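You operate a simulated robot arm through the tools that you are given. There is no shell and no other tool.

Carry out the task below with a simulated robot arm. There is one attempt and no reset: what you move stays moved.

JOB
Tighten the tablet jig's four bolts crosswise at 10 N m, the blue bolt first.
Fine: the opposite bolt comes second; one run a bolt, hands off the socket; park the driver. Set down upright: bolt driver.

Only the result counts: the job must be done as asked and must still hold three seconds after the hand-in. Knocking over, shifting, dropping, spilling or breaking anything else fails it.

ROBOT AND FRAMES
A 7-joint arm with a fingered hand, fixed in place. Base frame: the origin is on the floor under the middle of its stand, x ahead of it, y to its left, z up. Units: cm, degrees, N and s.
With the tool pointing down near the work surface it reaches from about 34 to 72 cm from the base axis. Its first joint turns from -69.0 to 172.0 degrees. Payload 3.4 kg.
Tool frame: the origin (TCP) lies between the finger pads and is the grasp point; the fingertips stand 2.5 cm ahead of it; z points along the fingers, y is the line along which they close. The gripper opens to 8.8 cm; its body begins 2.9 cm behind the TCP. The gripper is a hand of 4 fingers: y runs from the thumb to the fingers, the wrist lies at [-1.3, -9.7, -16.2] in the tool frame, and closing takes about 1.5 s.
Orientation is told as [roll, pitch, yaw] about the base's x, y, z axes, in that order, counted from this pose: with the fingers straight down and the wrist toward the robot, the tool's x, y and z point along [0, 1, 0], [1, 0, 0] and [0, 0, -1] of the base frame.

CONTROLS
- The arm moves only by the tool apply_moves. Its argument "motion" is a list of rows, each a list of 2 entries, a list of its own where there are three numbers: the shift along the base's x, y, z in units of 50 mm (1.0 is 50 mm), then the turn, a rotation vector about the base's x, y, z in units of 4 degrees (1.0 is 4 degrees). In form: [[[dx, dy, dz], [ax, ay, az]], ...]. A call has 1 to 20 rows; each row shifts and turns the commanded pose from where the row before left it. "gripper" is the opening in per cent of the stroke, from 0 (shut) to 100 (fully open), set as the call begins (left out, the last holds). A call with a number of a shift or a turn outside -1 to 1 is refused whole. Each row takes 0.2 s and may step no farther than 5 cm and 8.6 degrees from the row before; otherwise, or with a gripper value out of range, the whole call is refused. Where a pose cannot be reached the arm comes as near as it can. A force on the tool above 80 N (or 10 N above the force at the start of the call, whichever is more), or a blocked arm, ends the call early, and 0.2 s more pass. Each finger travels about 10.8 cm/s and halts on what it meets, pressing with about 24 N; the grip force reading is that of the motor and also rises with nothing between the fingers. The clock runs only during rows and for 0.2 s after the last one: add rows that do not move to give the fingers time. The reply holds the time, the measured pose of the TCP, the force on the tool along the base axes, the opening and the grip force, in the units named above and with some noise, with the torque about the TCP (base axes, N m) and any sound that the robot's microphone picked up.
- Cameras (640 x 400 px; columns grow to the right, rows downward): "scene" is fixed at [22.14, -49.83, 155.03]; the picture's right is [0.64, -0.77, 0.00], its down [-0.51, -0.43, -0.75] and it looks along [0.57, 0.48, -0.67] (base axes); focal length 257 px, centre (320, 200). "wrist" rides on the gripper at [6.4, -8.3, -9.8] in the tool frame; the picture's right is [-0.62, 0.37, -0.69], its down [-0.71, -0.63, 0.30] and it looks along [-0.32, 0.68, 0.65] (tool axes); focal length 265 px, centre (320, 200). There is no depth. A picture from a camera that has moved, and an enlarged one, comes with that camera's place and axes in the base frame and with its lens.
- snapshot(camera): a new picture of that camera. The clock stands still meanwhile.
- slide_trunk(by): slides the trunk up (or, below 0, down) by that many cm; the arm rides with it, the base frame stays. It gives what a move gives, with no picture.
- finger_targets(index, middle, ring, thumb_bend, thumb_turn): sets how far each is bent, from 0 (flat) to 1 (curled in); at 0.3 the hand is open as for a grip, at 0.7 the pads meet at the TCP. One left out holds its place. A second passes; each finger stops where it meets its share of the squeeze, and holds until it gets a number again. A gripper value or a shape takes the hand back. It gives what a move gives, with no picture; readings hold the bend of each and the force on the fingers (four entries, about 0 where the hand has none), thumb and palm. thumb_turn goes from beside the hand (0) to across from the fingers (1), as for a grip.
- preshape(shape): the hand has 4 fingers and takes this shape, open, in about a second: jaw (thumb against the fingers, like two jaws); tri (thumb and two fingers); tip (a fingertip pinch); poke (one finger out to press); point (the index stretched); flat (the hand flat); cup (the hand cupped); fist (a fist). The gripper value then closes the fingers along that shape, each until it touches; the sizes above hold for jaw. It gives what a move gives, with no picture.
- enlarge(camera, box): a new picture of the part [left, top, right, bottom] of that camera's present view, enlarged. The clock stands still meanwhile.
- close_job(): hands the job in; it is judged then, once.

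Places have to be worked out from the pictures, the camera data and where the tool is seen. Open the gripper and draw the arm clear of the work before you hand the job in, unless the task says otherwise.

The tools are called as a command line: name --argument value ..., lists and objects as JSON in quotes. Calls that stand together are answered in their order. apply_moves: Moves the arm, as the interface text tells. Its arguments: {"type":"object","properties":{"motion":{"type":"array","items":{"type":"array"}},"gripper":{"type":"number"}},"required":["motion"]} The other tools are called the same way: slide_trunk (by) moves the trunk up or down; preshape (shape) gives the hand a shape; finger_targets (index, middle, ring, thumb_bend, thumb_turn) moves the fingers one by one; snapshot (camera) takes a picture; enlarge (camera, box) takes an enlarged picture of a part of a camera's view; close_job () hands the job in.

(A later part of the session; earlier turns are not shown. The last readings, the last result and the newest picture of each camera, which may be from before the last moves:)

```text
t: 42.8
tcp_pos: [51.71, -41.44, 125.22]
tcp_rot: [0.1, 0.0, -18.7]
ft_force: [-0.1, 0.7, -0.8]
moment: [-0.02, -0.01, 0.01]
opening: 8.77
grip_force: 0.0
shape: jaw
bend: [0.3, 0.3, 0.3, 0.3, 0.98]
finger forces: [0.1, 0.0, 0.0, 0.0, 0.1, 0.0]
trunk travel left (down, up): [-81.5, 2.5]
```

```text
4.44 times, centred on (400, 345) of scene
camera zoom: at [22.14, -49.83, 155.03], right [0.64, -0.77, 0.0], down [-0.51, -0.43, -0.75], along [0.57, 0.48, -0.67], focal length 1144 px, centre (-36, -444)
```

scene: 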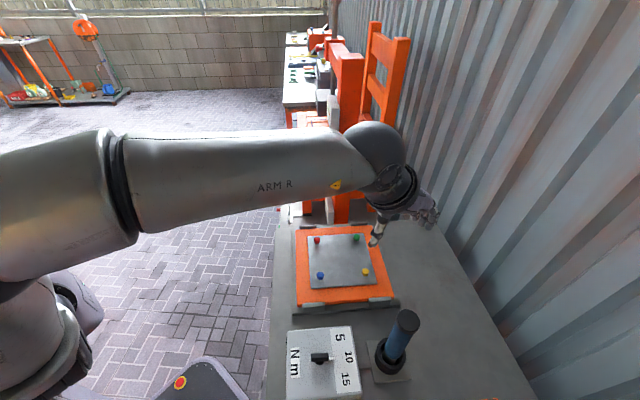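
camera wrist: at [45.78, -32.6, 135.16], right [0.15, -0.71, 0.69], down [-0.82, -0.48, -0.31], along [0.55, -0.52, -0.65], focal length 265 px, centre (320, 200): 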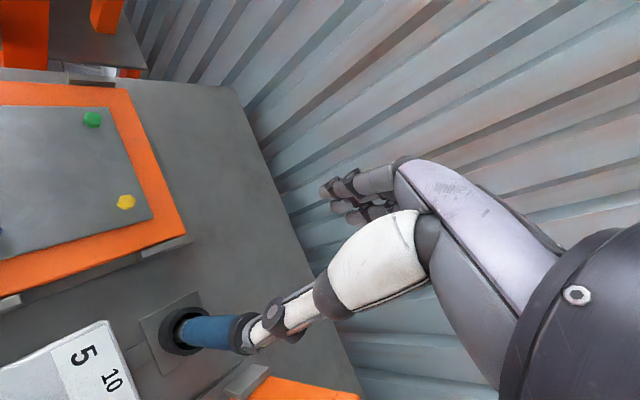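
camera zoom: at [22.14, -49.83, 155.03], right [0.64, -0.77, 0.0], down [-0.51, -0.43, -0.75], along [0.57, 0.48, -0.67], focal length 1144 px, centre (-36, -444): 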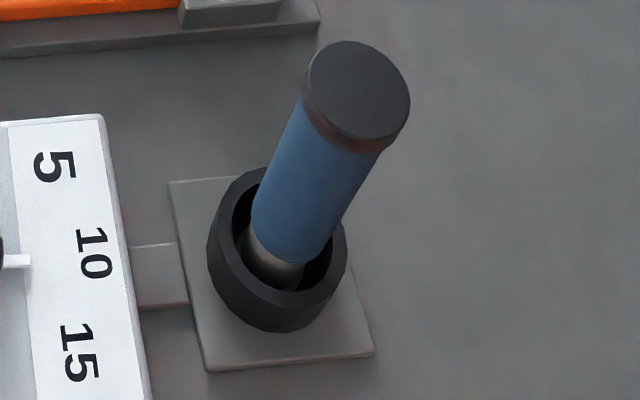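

The driver stands vertical at about (48.3,-49.25) with its top at z≈107. I go above it and descend to where the fingertips are just over the cap, then check the centring.

apply_moves --motion '[[[-0.341, -0.781, 0], [0, 0, 0]], [[-0.341, -0.781, 0], [0, 0, 0]], [[0, 0, 0], [0, 0, 0]], [[0, 0, -0.7], [0, 0, 0]], [[0, 0, -0.7], [0, 0, 0]], [[0, 0, -0.7], [0, 0, 0]], [[0, 0, -0.7], [0, 0, 0]], [[0, 0, 0], [0, 0, 0]], [[0, 0, 0], [0, 0, 0]]]'

snapshot --camera "wrist"

enlarge --camera "scene" --box '[340, 260, 468, 360]'

```text
t: 44.8
tcp_pos: [48.39, -49.22, 111.17]
tcp_rot: [0.1, 0.0, -18.5]
ft_force: [-0.8, -0.2, -0.1]
moment: [0.02, -0.01, -0.02]
opening: 8.76
grip_force: 0.0
shape: jaw
bend: [0.3, 0.3, 0.3, 0.3, 0.98]
finger forces: [0.1, 0.0, 0.0, 0.1, 0.0, 0.1]
trunk travel left (down, up): [-81.5, 2.5]
```

```text
taken
camera wrist: at [42.45, -40.42, 121.08], right [0.15, -0.71, 0.69], down [-0.82, -0.48, -0.3], along [0.54, -0.52, -0.65], focal length 265 px, centre (320, 200)
```

wrist: 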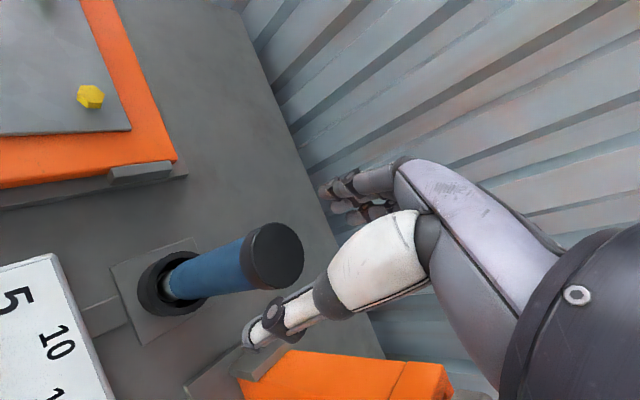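

```text
4.00 times, centred on (404, 310) of scene
camera zoom: at [22.14, -49.83, 155.03], right [0.64, -0.77, 0.0], down [-0.51, -0.43, -0.75], along [0.57, 0.48, -0.67], focal length 1030 px, centre (-16, -240)
```

zoom: 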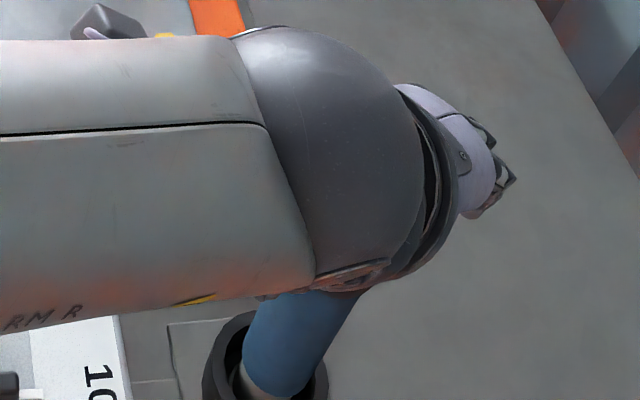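

The cap centre appears exactly where the tool axis should be at z=107, so the hand is centred. I descend in small steps, watching the force.

apply_moves --motion '[[[0, 0, -0.4], [0, 0, 0]], [[0, 0, -0.4], [0, 0, 0]], [[0, 0, -0.4], [0, 0, 0]], [[0, 0, -0.1], [0, 0, 0]], [[0, 0, 0], [0, 0, 0]]]'

snapshot --camera "wrist"

```text
t: 46.0
tcp_pos: [48.26, -49.25, 104.73]
tcp_rot: [-0.2, -0.1, -18.5]
ft_force: [-0.3, -0.2, 0.2]
moment: [0.01, 0.03, -0.02]
opening: 8.76
grip_force: 0.0
shape: jaw
bend: [0.3, 0.3, 0.3, 0.3, 0.98]
finger forces: [0.0, 0.0, 0.1, 0.1, 0.1, 0.1]
trunk travel left (down, up): [-81.5, 2.5]
```

```text
taken
camera wrist: at [42.4, -40.39, 114.58], right [0.15, -0.71, 0.69], down [-0.82, -0.48, -0.3], along [0.55, -0.52, -0.65], focal length 265 px, centre (320, 200)
```

wrist: 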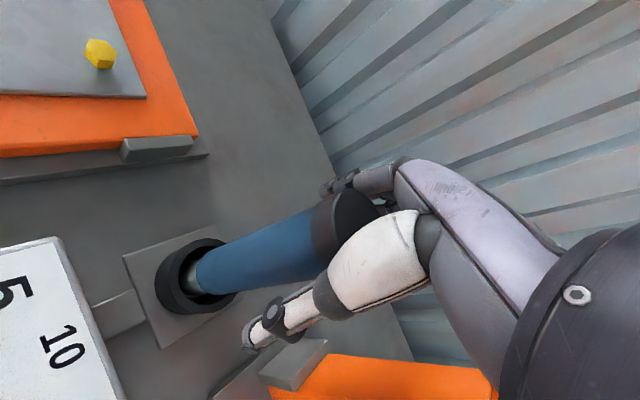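

No contact yet; the palm should be about half a centimetre above the cap. I lower slightly more and close the hand on the handle.

apply_moves --motion '[[[0, 0, -0.04], [0, 0, 0]], [[0, 0, -0.04], [0, 0, 0]], [[0, 0, 0], [0, 0, 0]]]'

apply_moves --motion '[[[0, 0, 0], [0, 0, 0]], [[0, 0, 0], [0, 0, 0]], [[0, 0, 0], [0, 0, 0]], [[0, 0, 0], [0, 0, 0]], [[0, 0, 0], [0, 0, 0]], [[0, 0, 0], [0, 0, 0]], [[0, 0, 0], [0, 0, 0]], [[0, 0, 0], [0, 0, 0]]]' --gripper 0

snapshot --camera "wrist"

```text
t: 46.8
tcp_pos: [48.41, -49.21, 104.47]
tcp_rot: [0.0, 0.0, -18.6]
ft_force: [-0.2, 1.4, 0.1]
moment: [-0.04, 0.01, -0.02]
opening: 8.78
grip_force: 0.1
shape: jaw
bend: [0.3, 0.3, 0.3, 0.3, 0.98]
finger forces: [0.1, 0.0, 0.1, 0.0, 0.0, 0.0]
trunk travel left (down, up): [-81.5, 2.5]
```

```text
t: 48.6
tcp_pos: [48.36, -49.19, 104.38]
tcp_rot: [0.0, 0.0, -18.4]
ft_force: [-0.6, 0.3, -0.1]
moment: [0.0, -0.01, -0.01]
opening: 3.08
grip_force: 23.5
shape: jaw
bend: [0.74, 0.51, 0.56, 0.74, 1.0]
finger forces: [13.0, 7.1, 0.0, 0.0, 20.2, 0.1]
trunk travel left (down, up): [-81.5, 2.5]
```

```text
taken
camera wrist: at [42.43, -40.41, 114.23], right [0.15, -0.71, 0.69], down [-0.82, -0.48, -0.3], along [0.55, -0.52, -0.65], focal length 265 px, centre (320, 200)
```

wrist: 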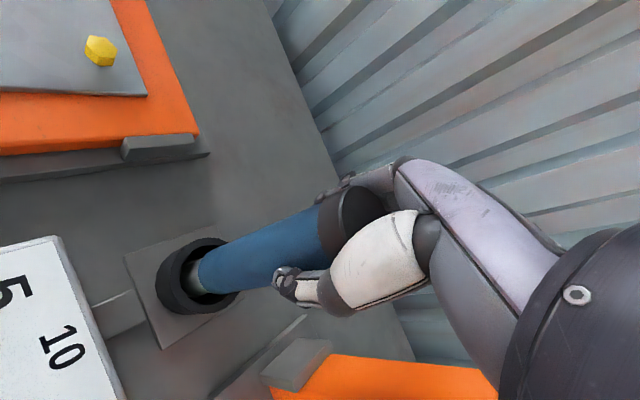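

The hand has the handle (opening 3.1 cm, 24 N). I lift 2 cm slowly and check that the driver hangs straight.

apply_moves --motion '[[[0, 0, 0.1], [0, 0, 0]], [[0, 0, 0.1], [0, 0, 0]], [[0, 0, 0.1], [0, 0, 0]], [[0, 0, 0.1], [0, 0, 0]], [[0, 0, 0], [0, 0, 0]], [[0, 0, 0], [0, 0, 0]]]'

snapshot --camera "wrist"

snapshot --camera "scene"

```text
t: 50.0
tcp_pos: [48.34, -49.29, 106.22]
tcp_rot: [0.1, 0.0, -18.6]
ft_force: [-1.0, 0.2, -4.8]
moment: [-0.03, -0.02, 0.03]
opening: 3.09
grip_force: 24.0
shape: jaw
bend: [0.74, 0.51, 0.56, 0.74, 1.0]
finger forces: [13.4, 7.0, 0.0, 0.0, 20.1, 0.1]
trunk travel left (down, up): [-81.5, 2.5]
```

```text
taken
camera wrist: at [42.48, -40.44, 116.16], right [0.15, -0.71, 0.69], down [-0.82, -0.48, -0.3], along [0.54, -0.52, -0.65], focal length 265 px, centre (320, 200)
```

wrist: 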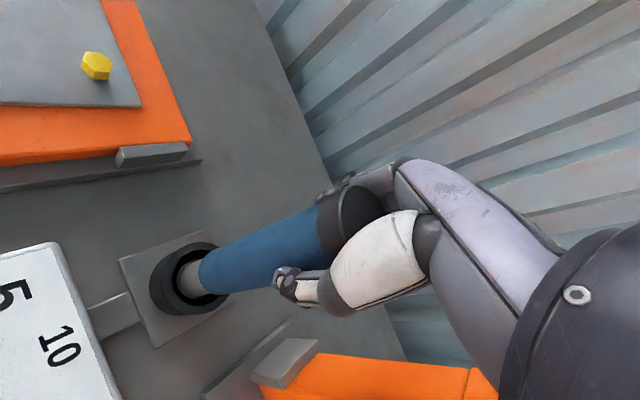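

```text
taken
```

scene: 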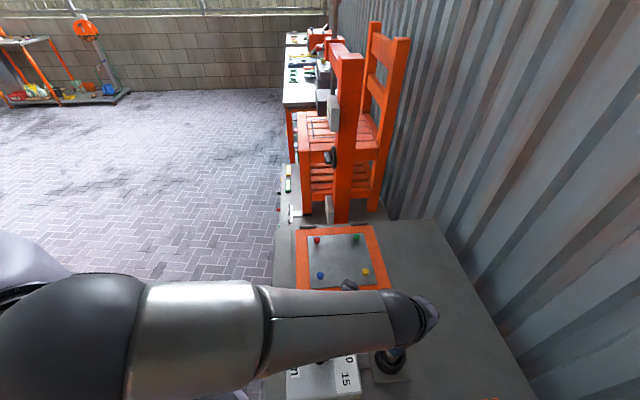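

The driver lifts with the hand (about 5 N). I lift it clear of the holder and look at the socket end.

apply_moves --motion '[[[0, 0, 0.2], [0, 0, 0]], [[0, 0, 0.3], [0, 0, 0]], [[0, 0, 0.3], [0, 0, 0]], [[0, 0, 0.3], [0, 0, 0]], [[0, 0, 0.3], [0, 0, 0]], [[0, 0, 0.2], [0, 0, 0]], [[0, 0, 0], [0, 0, 0]], [[0, 0, 0], [0, 0, 0]]]'

snapshot --camera "wrist"

enlarge --camera "wrist" --box '[90, 180, 330, 330]'

snapshot --camera "scene"

```text
t: 51.8
tcp_pos: [48.25, -49.26, 114.17]
tcp_rot: [0.1, 0.0, -18.6]
ft_force: [-0.8, -0.3, -4.8]
moment: [0.0, 0.0, -0.02]
opening: 3.11
grip_force: 24.0
shape: jaw
bend: [0.74, 0.51, 0.56, 0.74, 1.0]
finger forces: [13.2, 7.1, 0.0, 0.0, 20.2, 0.0]
trunk travel left (down, up): [-81.5, 2.5]
```

```text
taken
camera wrist: at [42.45, -40.49, 124.16], right [0.15, -0.71, 0.69], down [-0.82, -0.48, -0.3], along [0.54, -0.52, -0.65], focal length 265 px, centre (320, 200)
```

wrist: 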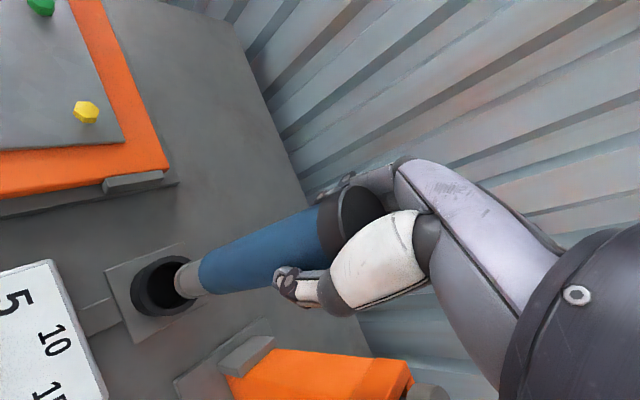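

```text
2.67 times, centred on (210, 255) of wrist
camera zoom: at [42.45, -40.49, 124.16], right [0.15, -0.71, 0.69], down [-0.82, -0.48, -0.3], along [0.54, -0.52, -0.65], focal length 708 px, centre (613, 53)
```

zoom: 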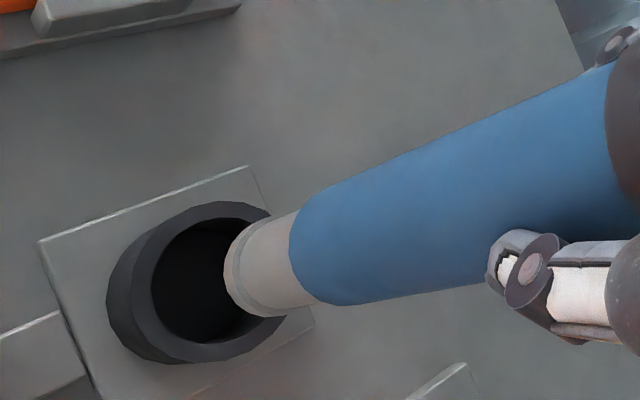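

```text
taken
```

scene: 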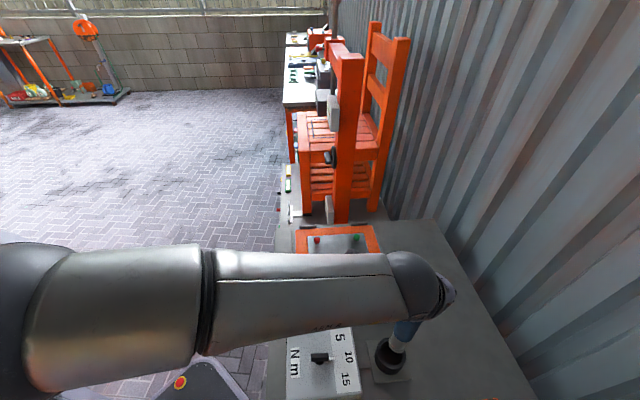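

The socket end hangs about 19.2 cm below the TCP, within about 0.2 cm of the tool axis, and the driver is vertical. I carry it over the blue bolt at (53.1,-24.2), keeping the socket at z≈95, well clear of the jig.

apply_moves --motion '[[[0.0944, 0.497, 0], [0, 0, 0]], [[0.0944, 0.497, 0], [0, 0, 0]], [[0.0944, 0.497, 0], [0, 0, 0]], [[0.0944, 0.497, 0], [0, 0, 0]], [[0.0944, 0.497, 0], [0, 0, 0]], [[0.0944, 0.497, 0], [0, 0, 0]], [[0.0944, 0.497, 0], [0, 0, 0]], [[0.0944, 0.497, 0], [0, 0, 0]], [[0.0944, 0.497, 0], [0, 0, 0]], [[0.0944, 0.497, 0], [0, 0, 0]], [[0, 0, 0], [0, 0, 0]], [[0, 0, 0], [0, 0, 0]]]'

snapshot --camera "wrist"

snapshot --camera "scene"

```text
t: 54.4
tcp_pos: [53.05, -24.26, 114.14]
tcp_rot: [0.0, 0.1, -18.6]
ft_force: [-0.6, 0.4, -5.3]
moment: [-0.01, 0.01, 0.05]
opening: 3.05
grip_force: 24.2
shape: jaw
bend: [0.74, 0.51, 0.56, 0.74, 1.0]
finger forces: [13.5, 7.2, 0.0, 0.1, 19.9, 0.0]
trunk travel left (down, up): [-81.5, 2.5]
```

```text
taken
camera wrist: at [47.14, -15.43, 124.12], right [0.15, -0.71, 0.69], down [-0.82, -0.48, -0.3], along [0.54, -0.52, -0.65], focal length 265 px, centre (320, 200)
```

wrist: 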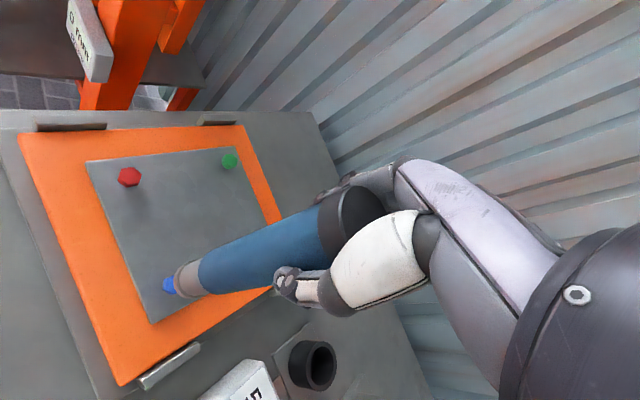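

```text
taken
```

scene: 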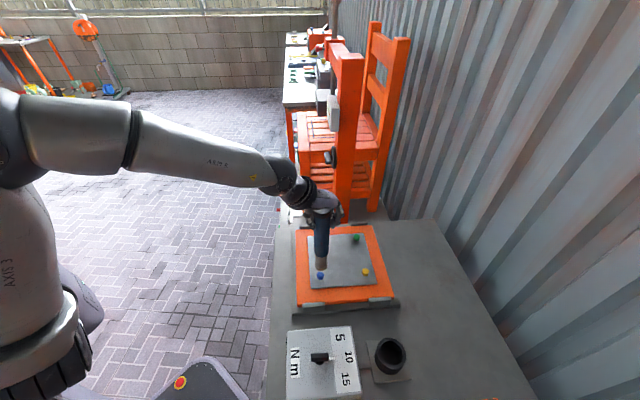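

Both cameras show the socket just above the blue bolt, so I enlarge both views to measure the alignment.

enlarge --camera "wrist" --box '[130, 230, 250, 320]'

enlarge --camera "scene" --box '[290, 220, 370, 290]'

```text
4.44 times, centred on (190, 275) of wrist
camera zoom: at [47.14, -15.43, 124.12], right [0.15, -0.71, 0.69], down [-0.82, -0.48, -0.3], along [0.54, -0.52, -0.65], focal length 1180 px, centre (898, -133)
```

zoom: 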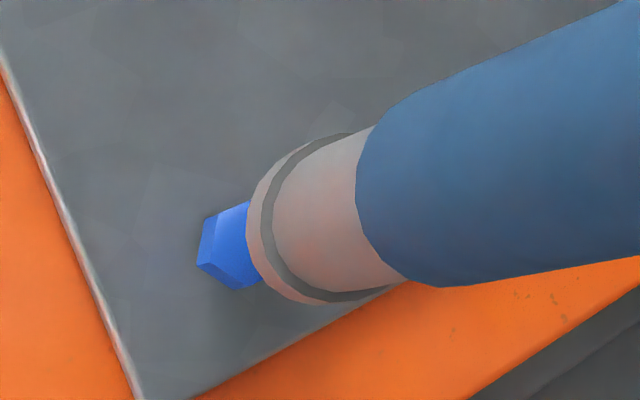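

```text
5.71 times, centred on (330, 255) of scene
camera zoom: at [22.14, -49.83, 155.03], right [0.64, -0.77, 0.0], down [-0.51, -0.43, -0.75], along [0.57, 0.48, -0.67], focal length 1471 px, centre (263, -114)
```

zoom: 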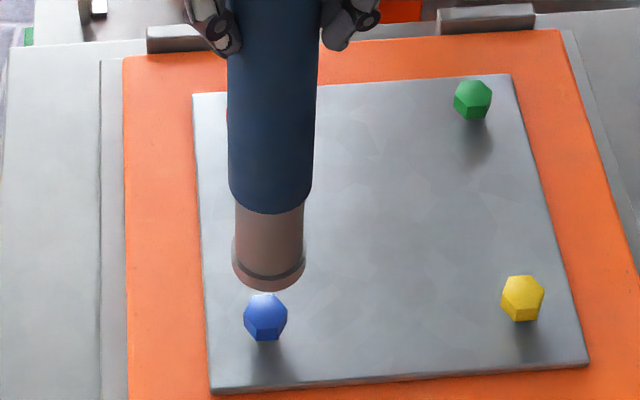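

The socket axis is within about 0.2 cm of the bolt in both views. I shift 0.1 cm and lower until the socket is just above the bolt head, then look again.

apply_moves --motion '[[[-0.02, 0, -0.2], [0, 0, 0]], [[0, 0, -0.2], [0, 0, 0]], [[0, 0, -0.2], [0, 0, 0]], [[0, 0, 0], [0, 0, 0]], [[0, 0, 0], [0, 0, 0]]]'

enlarge --camera "wrist" --box '[130, 230, 250, 320]'

enlarge --camera "scene" --box '[290, 220, 370, 290]'

```text
t: 55.6
tcp_pos: [52.97, -24.31, 111.12]
tcp_rot: [0.1, 0.1, -18.7]
ft_force: [-0.3, -0.1, -4.1]
moment: [0.03, 0.0, -0.02]
opening: 3.06
grip_force: 24.2
shape: jaw
bend: [0.74, 0.51, 0.56, 0.74, 1.0]
finger forces: [13.5, 7.3, 0.0, 0.0, 19.9, 0.0]
trunk travel left (down, up): [-81.5, 2.5]
```

```text
4.44 times, centred on (190, 275) of wrist
camera zoom: at [47.05, -15.49, 121.14], right [0.15, -0.71, 0.69], down [-0.82, -0.48, -0.3], along [0.54, -0.52, -0.65], focal length 1180 px, centre (898, -133)
```

zoom: 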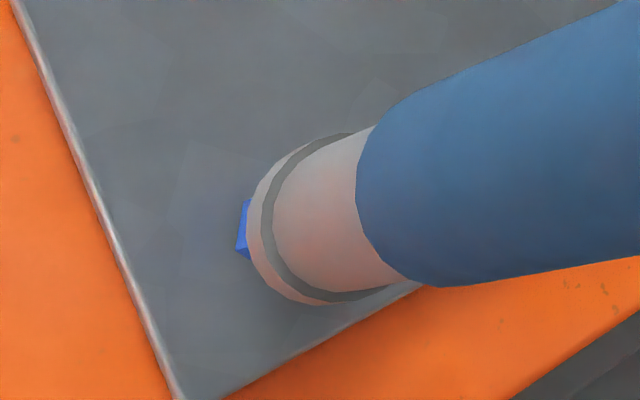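

```text
5.71 times, centred on (330, 255) of scene
camera zoom: at [22.14, -49.83, 155.03], right [0.64, -0.77, 0.0], down [-0.51, -0.43, -0.75], along [0.57, 0.48, -0.67], focal length 1471 px, centre (263, -114)
```

zoom: 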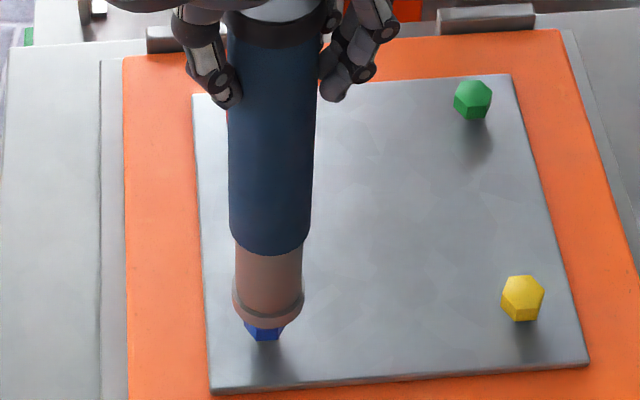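

The socket end is now about 1.5 cm above the bolt head, and the bolt sits about 0.15 cm toward +y of the socket axis. I correct that and come down slowly.

apply_moves --motion '[[[0.01, 0.03, 0], [0, 0, 0]], [[0, 0, -0.04], [0, 0, 0]], [[0, 0, -0.04], [0, 0, 0]], [[0, 0, -0.04], [0, 0, 0]], [[0, 0, -0.04], [0, 0, 0]], [[0, 0, 0], [0, 0, 0]]]'

enlarge --camera "wrist" --box '[130, 230, 250, 320]'

enlarge --camera "scene" --box '[300, 240, 364, 290]'

```text
t: 57.0
tcp_pos: [52.96, -24.07, 110.47]
tcp_rot: [0.1, 0.0, -18.5]
ft_force: [0.3, 0.3, -4.2]
moment: [0.01, -0.03, 0.01]
opening: 3.07
grip_force: 24.2
shape: jaw
bend: [0.74, 0.51, 0.56, 0.74, 1.0]
finger forces: [13.5, 7.2, 0.0, 0.1, 20.0, 0.1]
trunk travel left (down, up): [-81.5, 2.5]
```

```text
4.44 times, centred on (190, 275) of wrist
camera zoom: at [47.11, -15.33, 120.42], right [0.15, -0.71, 0.69], down [-0.82, -0.48, -0.3], along [0.54, -0.52, -0.65], focal length 1180 px, centre (898, -133)
```

zoom: 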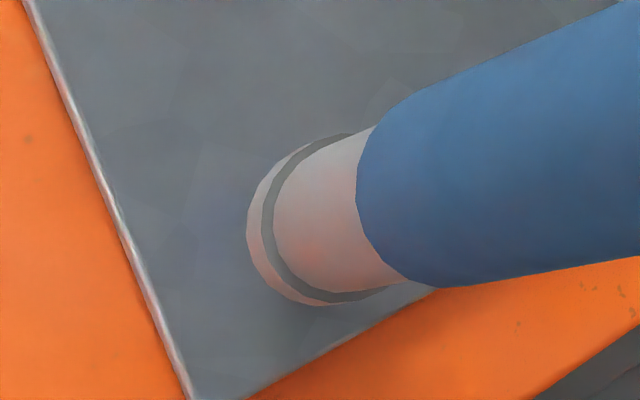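

```text
8.00 times, centred on (332, 265) of scene
camera zoom: at [22.14, -49.83, 155.03], right [0.64, -0.77, 0.0], down [-0.51, -0.43, -0.75], along [0.57, 0.48, -0.67], focal length 2059 px, centre (224, -320)
```

zoom: 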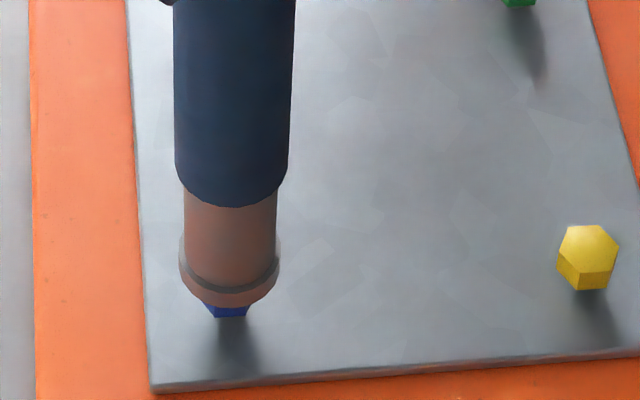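

Lateral alignment now looks good in the scene view. I continue down in 0.15 cm steps, checking force and sound.

apply_moves --motion '[[[0, 0, -0.03], [0, 0, 0]], [[0, 0, -0.03], [0, 0, 0]], [[0, 0, -0.03], [0, 0, 0]], [[0, 0, -0.03], [0, 0, 0]], [[0, 0, 0], [0, 0, 0]]]'

enlarge --camera "scene" --box '[300, 240, 364, 290]'

```text
t: 58.2
tcp_pos: [52.96, -24.19, 109.88]
tcp_rot: [0.0, 0.2, -18.5]
ft_force: [0.2, 0.2, -4.4]
moment: [-0.02, 0.02, 0.02]
opening: 3.07
grip_force: 24.0
shape: jaw
bend: [0.74, 0.51, 0.56, 0.74, 1.0]
finger forces: [13.5, 7.4, 0.0, 0.1, 20.1, 0.0]
trunk travel left (down, up): [-81.5, 2.5]
```

```text
8.00 times, centred on (332, 265) of scene
camera zoom: at [22.14, -49.83, 155.03], right [0.64, -0.77, 0.0], down [-0.51, -0.43, -0.75], along [0.57, 0.48, -0.67], focal length 2059 px, centre (224, -320)
```

zoom: 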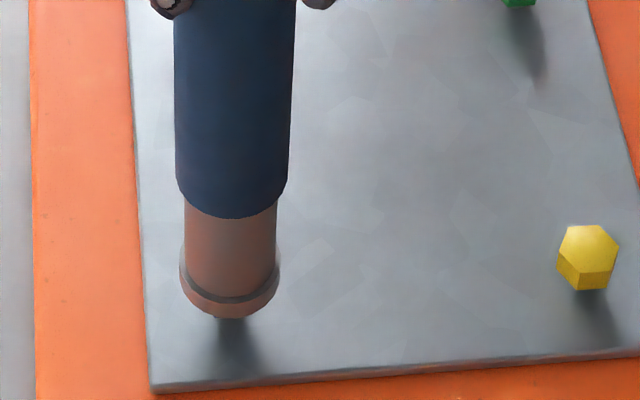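

No contact yet. I continue down in small steps.

apply_moves --motion '[[[0, 0, -0.02], [0, 0, 0]], [[0, 0, -0.02], [0, 0, 0]], [[0, 0, -0.02], [0, 0, 0]], [[0, 0, -0.02], [0, 0, 0]], [[0, 0, 0], [0, 0, 0]]]'

```text
t: 59.4
tcp_pos: [53.0, -24.24, 109.5]
tcp_rot: [-0.1, 0.3, -18.6]
ft_force: [0.1, 0.1, -4.5]
moment: [-0.01, -0.01, 0.02]
opening: 3.09
grip_force: 24.2
shape: jaw
bend: [0.74, 0.51, 0.56, 0.74, 1.0]
finger forces: [13.5, 7.3, 0.0, 0.1, 20.0, 0.0]
trunk travel left (down, up): [-81.5, 2.5]
```

apply_moves --motion '[[[0, 0, -0.02], [0, 0, 0]], [[0, 0, -0.02], [0, 0, 0]], [[0, 0, -0.02], [0, 0, 0]], [[0, 0, -0.02], [0, 0, 0]], [[0, 0, 0], [0, 0, 0]]]'

enlarge --camera "scene" --box '[300, 240, 364, 290]'

enlarge --camera "wrist" --box '[130, 230, 250, 320]'

```text
t: 60.6
tcp_pos: [52.96, -24.24, 109.1]
tcp_rot: [0.1, 0.1, -18.7]
ft_force: [0.9, 0.2, -3.7]
moment: [-0.03, -0.01, 0.01]
opening: 3.11
grip_force: 23.7
shape: jaw
bend: [0.74, 0.51, 0.56, 0.74, 1.0]
finger forces: [13.5, 7.2, 0.1, 0.1, 20.1, 0.1]
trunk travel left (down, up): [-81.5, 2.5]
```

```text
8.00 times, centred on (332, 265) of scene
camera zoom: at [22.14, -49.83, 155.03], right [0.64, -0.77, 0.0], down [-0.51, -0.43, -0.75], along [0.57, 0.48, -0.67], focal length 2059 px, centre (224, -320)
```

zoom: 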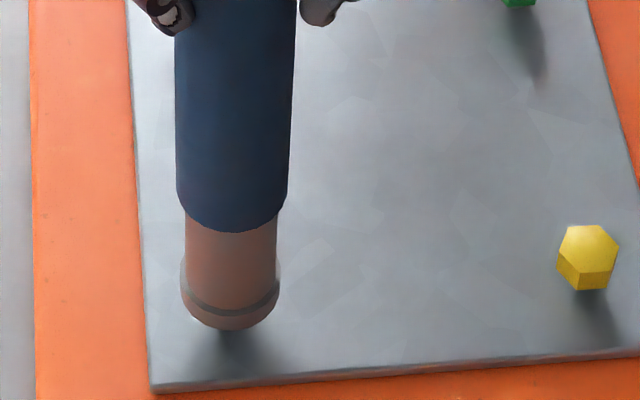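

```text
4.44 times, centred on (190, 275) of wrist
camera zoom: at [47.12, -15.36, 119.0], right [0.15, -0.71, 0.69], down [-0.82, -0.48, -0.3], along [0.54, -0.52, -0.65], focal length 1180 px, centre (898, -133)
```

zoom: 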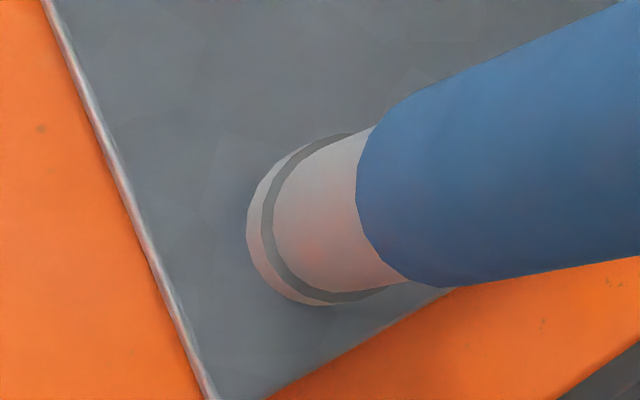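

The force still reads only the driver's weight; the socket is close to or already around the head. I continue down slowly.

apply_moves --motion '[[[0, 0, -0.02], [0, 0, 0]], [[0, 0, -0.02], [0, 0, 0]], [[0, 0, -0.02], [0, 0, 0]], [[0, 0, -0.02], [0, 0, 0]], [[0, 0, 0], [0, 0, 0]]]'

```text
t: 61.8
tcp_pos: [53.03, -24.12, 108.65]
tcp_rot: [0.2, -0.1, -18.6]
ft_force: [-0.2, -0.4, -0.2]
moment: [-0.01, -0.05, -0.02]
opening: 3.06
grip_force: 23.5
shape: jaw
bend: [0.74, 0.51, 0.56, 0.74, 1.0]
finger forces: [13.5, 7.5, 0.0, 0.1, 20.3, 0.1]
trunk travel left (down, up): [-81.5, 2.5]
```

Contact: the weight is now carried by the bolt (force went from -4.2 to -0.2). I look at both views before pressing.

enlarge --camera "scene" --box '[300, 240, 364, 290]'

enlarge --camera "wrist" --box '[130, 150, 410, 320]'

```text
8.00 times, centred on (332, 265) of scene
camera zoom: at [22.14, -49.83, 155.03], right [0.64, -0.77, 0.0], down [-0.51, -0.43, -0.75], along [0.57, 0.48, -0.67], focal length 2059 px, centre (224, -320)
```

zoom: 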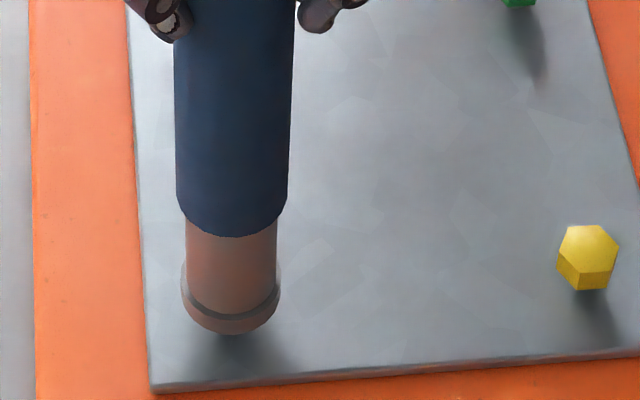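

```text
2.29 times, centred on (270, 235) of wrist
camera zoom: at [47.06, -15.32, 118.66], right [0.15, -0.71, 0.69], down [-0.82, -0.48, -0.31], along [0.55, -0.52, -0.65], focal length 607 px, centre (434, 120)
```

zoom: 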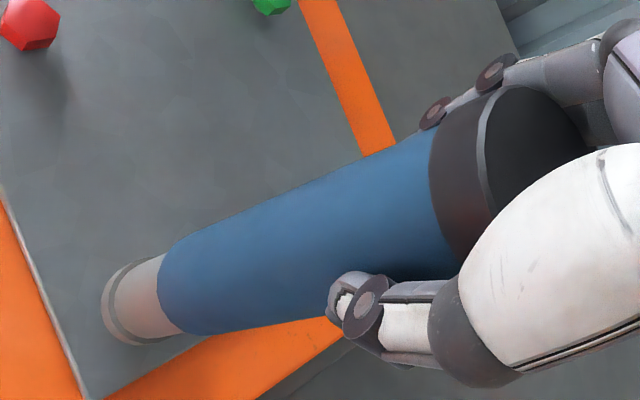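

The socket end is about a head's height below where the head's top was, so it sits over the bolt. I press a little and wait for a reaction.

apply_moves --motion '[[[0, 0, -0.02], [0, 0, 0]], [[0, 0, -0.02], [0, 0, 0]], [[0, 0, 0], [0, 0, 0]], [[0, 0, 0], [0, 0, 0]]]'

```text
t: 62.8
tcp_pos: [52.88, -24.18, 108.54]
tcp_rot: [0.0, -0.1, -18.6]
ft_force: [0.4, 0.2, 2.4]
moment: [-0.06, -0.04, 0.02]
opening: 3.08
grip_force: 24.1
shape: jaw
bend: [0.74, 0.51, 0.56, 0.74, 1.0]
finger forces: [13.8, 7.9, 0.0, 0.1, 20.7, 0.0]
trunk travel left (down, up): [-81.5, 2.5]
```

The force is rising gently (+2.4 N), and there is no sound yet. I press further in small steps.

apply_moves --motion '[[[0, 0, -0.02], [0, 0, 0]], [[0, 0, -0.02], [0, 0, 0]], [[0, 0, 0], [0, 0, 0]], [[0, 0, 0], [0, 0, 0]]]'

```text
t: 63.8
tcp_pos: [53.0, -24.07, 108.28]
tcp_rot: [0.0, 0.2, -18.6]
ft_force: [-0.2, -0.4, 1.7]
moment: [-0.03, -0.05, -0.03]
opening: 3.06
grip_force: 23.5
shape: jaw
bend: [0.74, 0.51, 0.56, 0.74, 1.0]
finger forces: [13.7, 7.8, 0.1, 0.0, 20.7, 0.0]
trunk travel left (down, up): [-81.5, 2.5]
```

The force stays near 2 N, so either the handle slides in the fingers or a spring gives. I check the wrist view, then go on pressing.

enlarge --camera "wrist" --box '[130, 150, 410, 320]'

enlarge --camera "scene" --box '[300, 240, 364, 290]'

```text
2.29 times, centred on (270, 235) of wrist
camera zoom: at [47.02, -15.28, 118.19], right [0.15, -0.71, 0.69], down [-0.82, -0.48, -0.3], along [0.54, -0.52, -0.65], focal length 607 px, centre (434, 120)
```

zoom: 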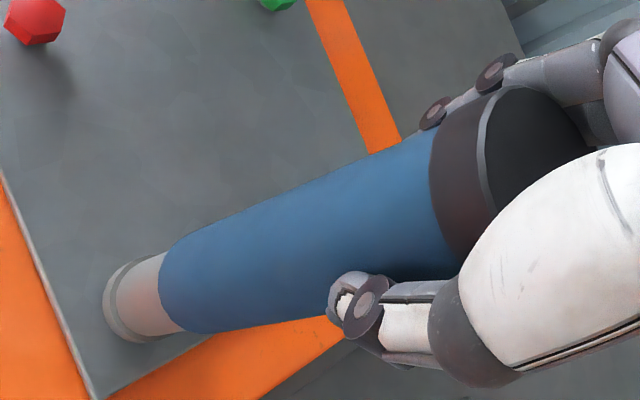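

```text
8.00 times, centred on (332, 265) of scene
camera zoom: at [22.14, -49.83, 155.03], right [0.64, -0.77, 0.0], down [-0.51, -0.43, -0.75], along [0.57, 0.48, -0.67], focal length 2059 px, centre (224, -320)
```

zoom: 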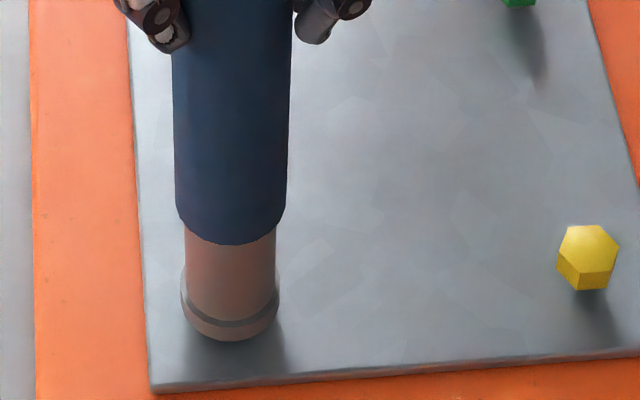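

The driver still moves down with the hand, so the socket is sliding further over the head. I keep going down slowly.

apply_moves --motion '[[[0, 0, -0.02], [0, 0, 0]], [[0, 0, -0.02], [0, 0, 0]], [[0, 0, 0], [0, 0, 0]], [[0, 0, 0], [0, 0, 0]]]'

```text
t: 64.8
tcp_pos: [52.92, -24.11, 108.14]
tcp_rot: [0.0, 0.1, -18.6]
ft_force: [0.0, -0.6, -0.2]
moment: [0.01, -0.04, -0.01]
opening: 3.09
grip_force: 23.8
shape: jaw
bend: [0.74, 0.51, 0.56, 0.74, 1.0]
finger forces: [13.7, 7.9, 0.1, 0.1, 20.5, 0.1]
trunk travel left (down, up): [-81.5, 2.5]
```

The force stays low (-0.2 N), so I continue down.

apply_moves --motion '[[[0, 0, -0.02], [0, 0, 0]], [[0, 0, -0.02], [0, 0, 0]], [[0, 0, 0], [0, 0, 0]], [[0, 0, 0], [0, 0, 0]]]'

enlarge --camera "wrist" --box '[130, 150, 410, 320]'

enlarge --camera "scene" --box '[300, 240, 364, 290]'

```text
t: 65.8
tcp_pos: [52.89, -24.11, 107.85]
tcp_rot: [0.0, -0.1, -18.6]
ft_force: [-0.2, 0.9, 1.8]
moment: [-0.02, -0.05, 0.04]
opening: 3.09
grip_force: 23.5
shape: jaw
bend: [0.74, 0.51, 0.56, 0.74, 1.0]
finger forces: [13.7, 7.7, 0.0, 0.0, 20.8, 0.0]
trunk travel left (down, up): [-81.5, 2.5]
```

```text
2.29 times, centred on (270, 235) of wrist
camera zoom: at [47.03, -15.32, 117.82], right [0.15, -0.71, 0.69], down [-0.82, -0.48, -0.3], along [0.55, -0.52, -0.65], focal length 607 px, centre (434, 120)
```

zoom: 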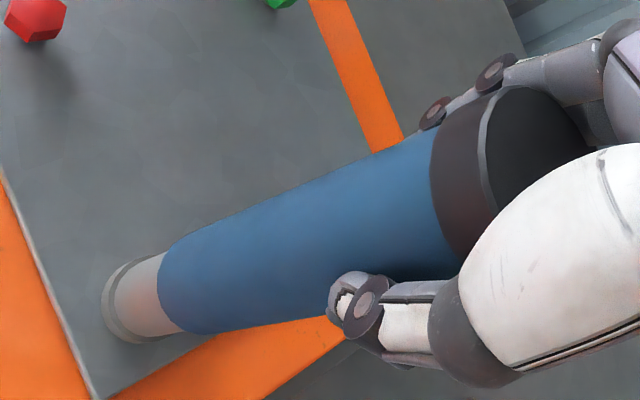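

```text
8.00 times, centred on (332, 265) of scene
camera zoom: at [22.14, -49.83, 155.03], right [0.64, -0.77, 0.0], down [-0.51, -0.43, -0.75], along [0.57, 0.48, -0.67], focal length 2059 px, centre (224, -320)
```

zoom: 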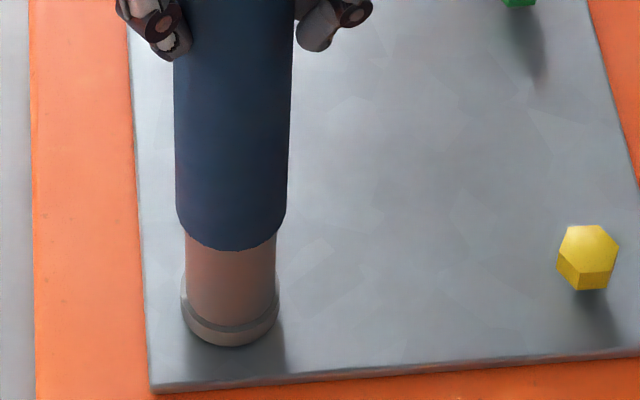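

The socket's lower edge is still about 0.3–0.5 cm above the plate. I continue.

apply_moves --motion '[[[0, 0, -0.02], [0, 0, 0]], [[0, 0, -0.02], [0, 0, 0]], [[0, 0, 0], [0, 0, 0]], [[0, 0, 0], [0, 0, 0]]]'

```text
t: 66.8
tcp_pos: [52.83, -24.15, 107.85]
tcp_rot: [0.0, -0.2, -18.6]
ft_force: [0.0, -0.1, 9.3]
moment: [-0.01, -0.08, 0.0]
opening: 3.08
grip_force: 23.8
shape: jaw
bend: [0.74, 0.51, 0.56, 0.74, 1.0]
finger forces: [14.5, 8.5, 0.0, 0.1, 21.9, 0.0]
trunk travel left (down, up): [-81.5, 2.5]
```

Now it is bottomed (9.3 N, no further travel). I press a bit harder and listen.

apply_moves --motion '[[[0, 0, -0.02], [0, 0, 0]], [[0, 0, -0.02], [0, 0, 0]], [[0, 0, 0], [0, 0, 0]], [[0, 0, 0], [0, 0, 0]]]'

```text
t: 67.8
tcp_pos: [52.73, -24.06, 107.7]
tcp_rot: [0.0, -0.2, -18.6]
ft_force: [1.0, 0.1, 16.9]
moment: [-0.04, -0.13, 0.02]
opening: 3.11
grip_force: 24.0
shape: jaw
bend: [0.74, 0.51, 0.56, 0.74, 1.0]
finger forces: [15.3, 9.6, 0.0, 0.1, 22.7, 0.0]
trunk travel left (down, up): [-81.5, 2.5]
```

16.9 N and no sound yet. I add another small press.

apply_moves --motion '[[[0, 0, -0.02], [0, 0, 0]], [[0, 0, -0.02], [0, 0, 0]], [[0, 0, 0], [0, 0, 0]], [[0, 0, 0], [0, 0, 0]], [[0, 0, 0], [0, 0, 0]]]'

enlarge --camera "scene" --box '[300, 220, 380, 290]'

enlarge --camera "wrist" --box '[130, 150, 410, 320]'

```text
t: 69.0
tcp_pos: [52.69, -23.93, 107.59]
tcp_rot: [0.0, -0.3, -18.5]
ft_force: [1.2, -1.2, 24.2]
moment: [-0.06, -0.18, 0.02]
opening: 3.22
grip_force: 24.6
shape: jaw
bend: [0.74, 0.51, 0.56, 0.75, 1.0]
finger forces: [16.5, 10.1, 0.0, 0.1, 23.4, 0.0]
trunk travel left (down, up): [-81.5, 2.5]
```

```text
5.71 times, centred on (340, 255) of scene
camera zoom: at [22.14, -49.83, 155.03], right [0.64, -0.77, 0.0], down [-0.51, -0.43, -0.75], along [0.57, 0.48, -0.67], focal length 1471 px, centre (206, -114)
```

zoom: 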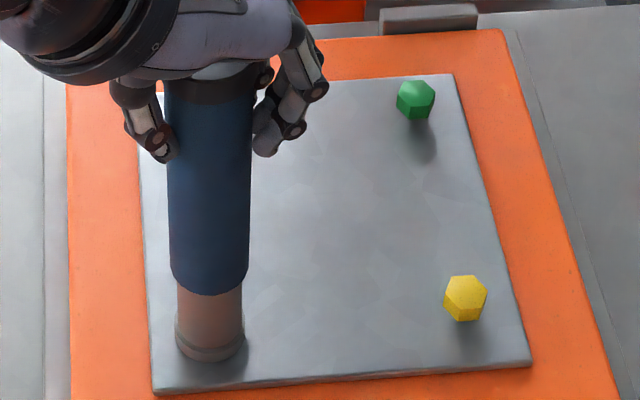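

```text
2.29 times, centred on (270, 235) of wrist
camera zoom: at [46.8, -15.2, 117.46], right [0.15, -0.7, 0.69], down [-0.82, -0.48, -0.31], along [0.55, -0.53, -0.65], focal length 607 px, centre (434, 120)
```

zoom: 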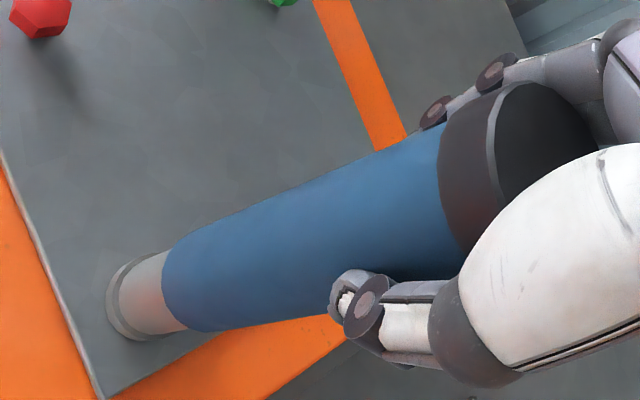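

At 24 N there is still no sound, and the hand has not slipped. I press on in small steps, watching the palm force and listening.

apply_moves --motion '[[[0, 0, -0.02], [0, 0, 0]], [[0, 0, -0.02], [0, 0, 0]], [[0, 0, 0], [0, 0, 0]], [[0, 0, 0], [0, 0, 0]], [[0, 0, 0], [0, 0, 0]]]'

```text
t: 70.2
tcp_pos: [52.65, -23.96, 107.59]
tcp_rot: [0.1, -0.3, -18.6]
ft_force: [2.1, -0.7, 29.8]
moment: [-0.07, -0.22, -0.02]
opening: 3.3
grip_force: 23.9
shape: jaw
bend: [0.74, 0.5, 0.56, 0.75, 1.0]
finger forces: [17.2, 10.5, 0.0, 0.0, 24.0, 0.0]
trunk travel left (down, up): [-81.5, 2.5]
```

34 N on the bolt and still no run. The cap is about to meet the palm; I press a little further and see whether the run starts.

apply_moves --motion '[[[0.02, 0, -0.02], [0, 0, 0]], [[0, 0, -0.02], [0, 0, 0]], [[0, 0, 0], [0, 0, 0]], [[0, 0, 0], [0, 0, 0]], [[0, 0, 0], [0, 0, 0]]]'

enlarge --camera "wrist" --box '[130, 150, 410, 320]'

```text
t: 71.4
tcp_pos: [52.65, -24.13, 107.39]
tcp_rot: [0.1, -0.6, -18.5]
ft_force: [-0.1, -1.4, 34.5]
moment: [-0.06, -0.12, -0.05]
opening: 3.3
grip_force: 24.5
shape: jaw
bend: [0.74, 0.5, 0.56, 0.75, 1.0]
finger forces: [17.3, 10.9, 0.0, 0.1, 25.6, 0.0]
trunk travel left (down, up): [-81.5, 2.5]
```

```text
2.29 times, centred on (270, 235) of wrist
camera zoom: at [46.76, -15.14, 117.26], right [0.15, -0.7, 0.7], down [-0.82, -0.48, -0.31], along [0.55, -0.53, -0.65], focal length 607 px, centre (434, 120)
```

zoom: 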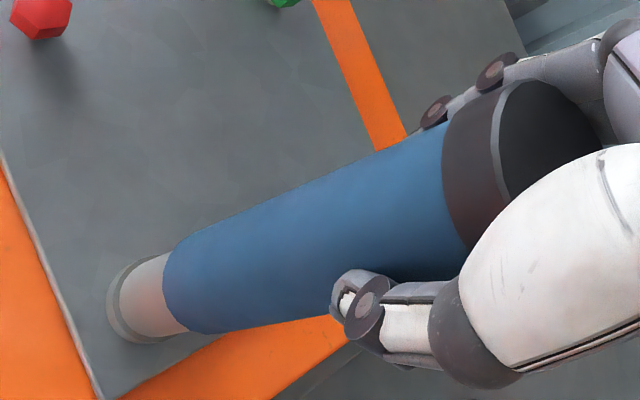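

Still nothing at 39 N on the bolt. I take full views to look for a lamp or any change before deciding.

snapshot --camera "wrist"

enlarge --camera "scene" --box '[270, 200, 430, 400]'

enlarge --camera "scene" --box '[290, 190, 354, 230]'

```text
taken
camera wrist: at [46.76, -15.14, 117.26], right [0.15, -0.7, 0.7], down [-0.82, -0.48, -0.31], along [0.55, -0.53, -0.65], focal length 265 px, centre (320, 200)
```

wrist: 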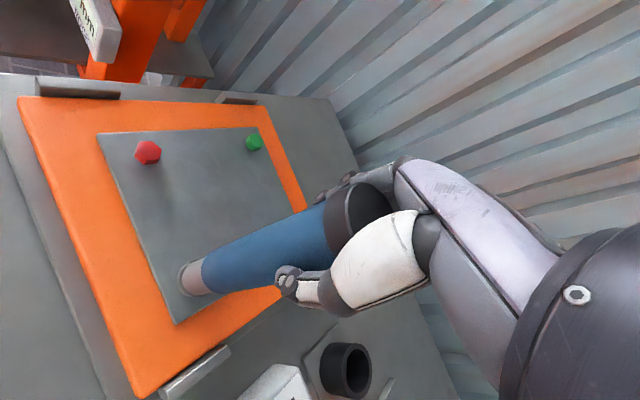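

```text
2.00 times, centred on (350, 300) of scene
camera zoom: at [22.14, -49.83, 155.03], right [0.64, -0.77, 0.0], down [-0.51, -0.43, -0.75], along [0.57, 0.48, -0.67], focal length 515 px, centre (260, 0)
```

zoom: 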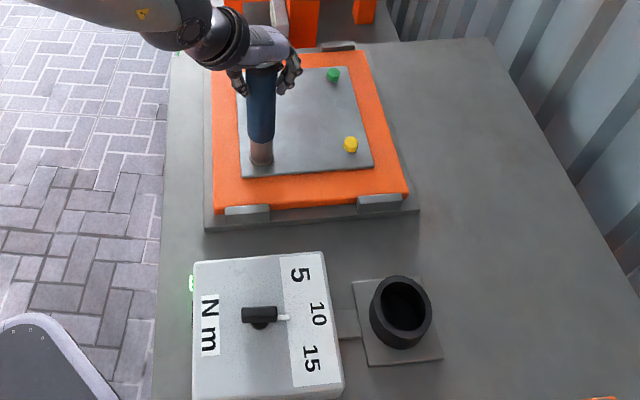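

```text
10.00 times, centred on (322, 210) of scene
camera zoom: at [22.14, -49.83, 155.03], right [0.64, -0.77, 0.0], down [-0.51, -0.43, -0.75], along [0.57, 0.48, -0.67], focal length 2574 px, centre (300, 100)
```

zoom: 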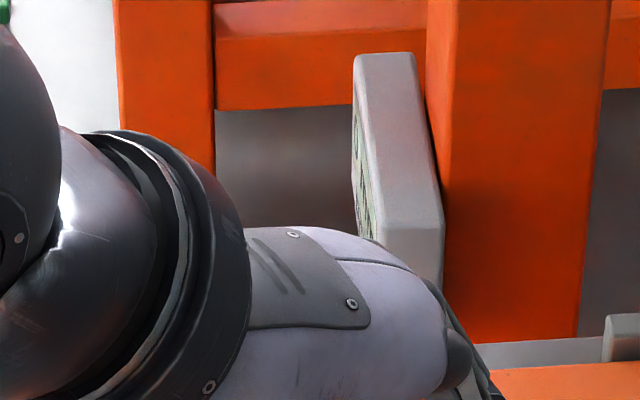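

The green lamp on the box's side now looks lit, so I enlarge it.

enlarge --camera "scene" --box '[274, 320, 338, 380]'

```text
6.67 times, centred on (306, 350) of scene
camera zoom: at [22.14, -49.83, 155.03], right [0.64, -0.77, 0.0], down [-0.51, -0.43, -0.75], along [0.57, 0.48, -0.67], focal length 1716 px, centre (413, -800)
```

zoom: 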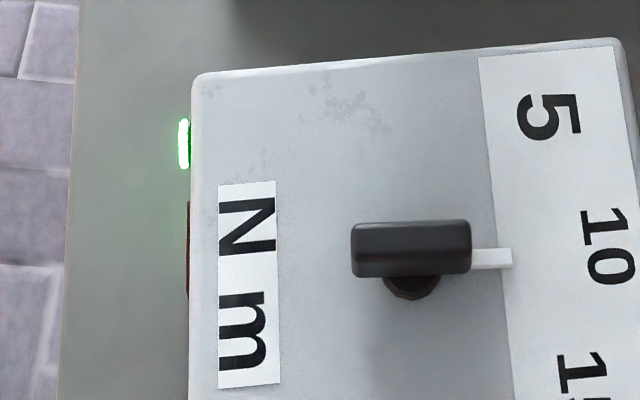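

The green lamp is lit while the socket is seated. I hold still for two seconds to see whether anything changes (sound or lamp).

apply_moves --motion '[[[0, 0, 0], [0, 0, 0]], [[0, 0, 0], [0, 0, 0]], [[0, 0, 0], [0, 0, 0]], [[0, 0, 0], [0, 0, 0]], [[0, 0, 0], [0, 0, 0]], [[0, 0, 0], [0, 0, 0]], [[0, 0, 0], [0, 0, 0]], [[0, 0, 0], [0, 0, 0]], [[0, 0, 0], [0, 0, 0]], [[0, 0, 0], [0, 0, 0]]]'

enlarge --camera "scene" --box '[270, 200, 430, 400]'

```text
t: 73.6
tcp_pos: [52.72, -24.05, 107.52]
tcp_rot: [0.1, -0.6, -18.5]
ft_force: [0.5, -1.7, 35.1]
moment: [-0.08, -0.16, -0.06]
opening: 3.29
grip_force: 23.9
shape: jaw
bend: [0.74, 0.5, 0.56, 0.75, 1.0]
finger forces: [17.3, 11.0, 0.0, 0.1, 25.5, 0.1]
trunk travel left (down, up): [-81.5, 2.5]
```

```text
2.00 times, centred on (350, 300) of scene
camera zoom: at [22.14, -49.83, 155.03], right [0.64, -0.77, 0.0], down [-0.51, -0.43, -0.75], along [0.57, 0.48, -0.67], focal length 515 px, centre (260, 0)
```

zoom: 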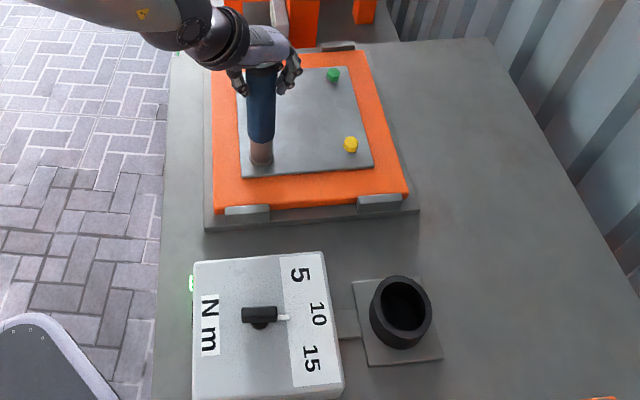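

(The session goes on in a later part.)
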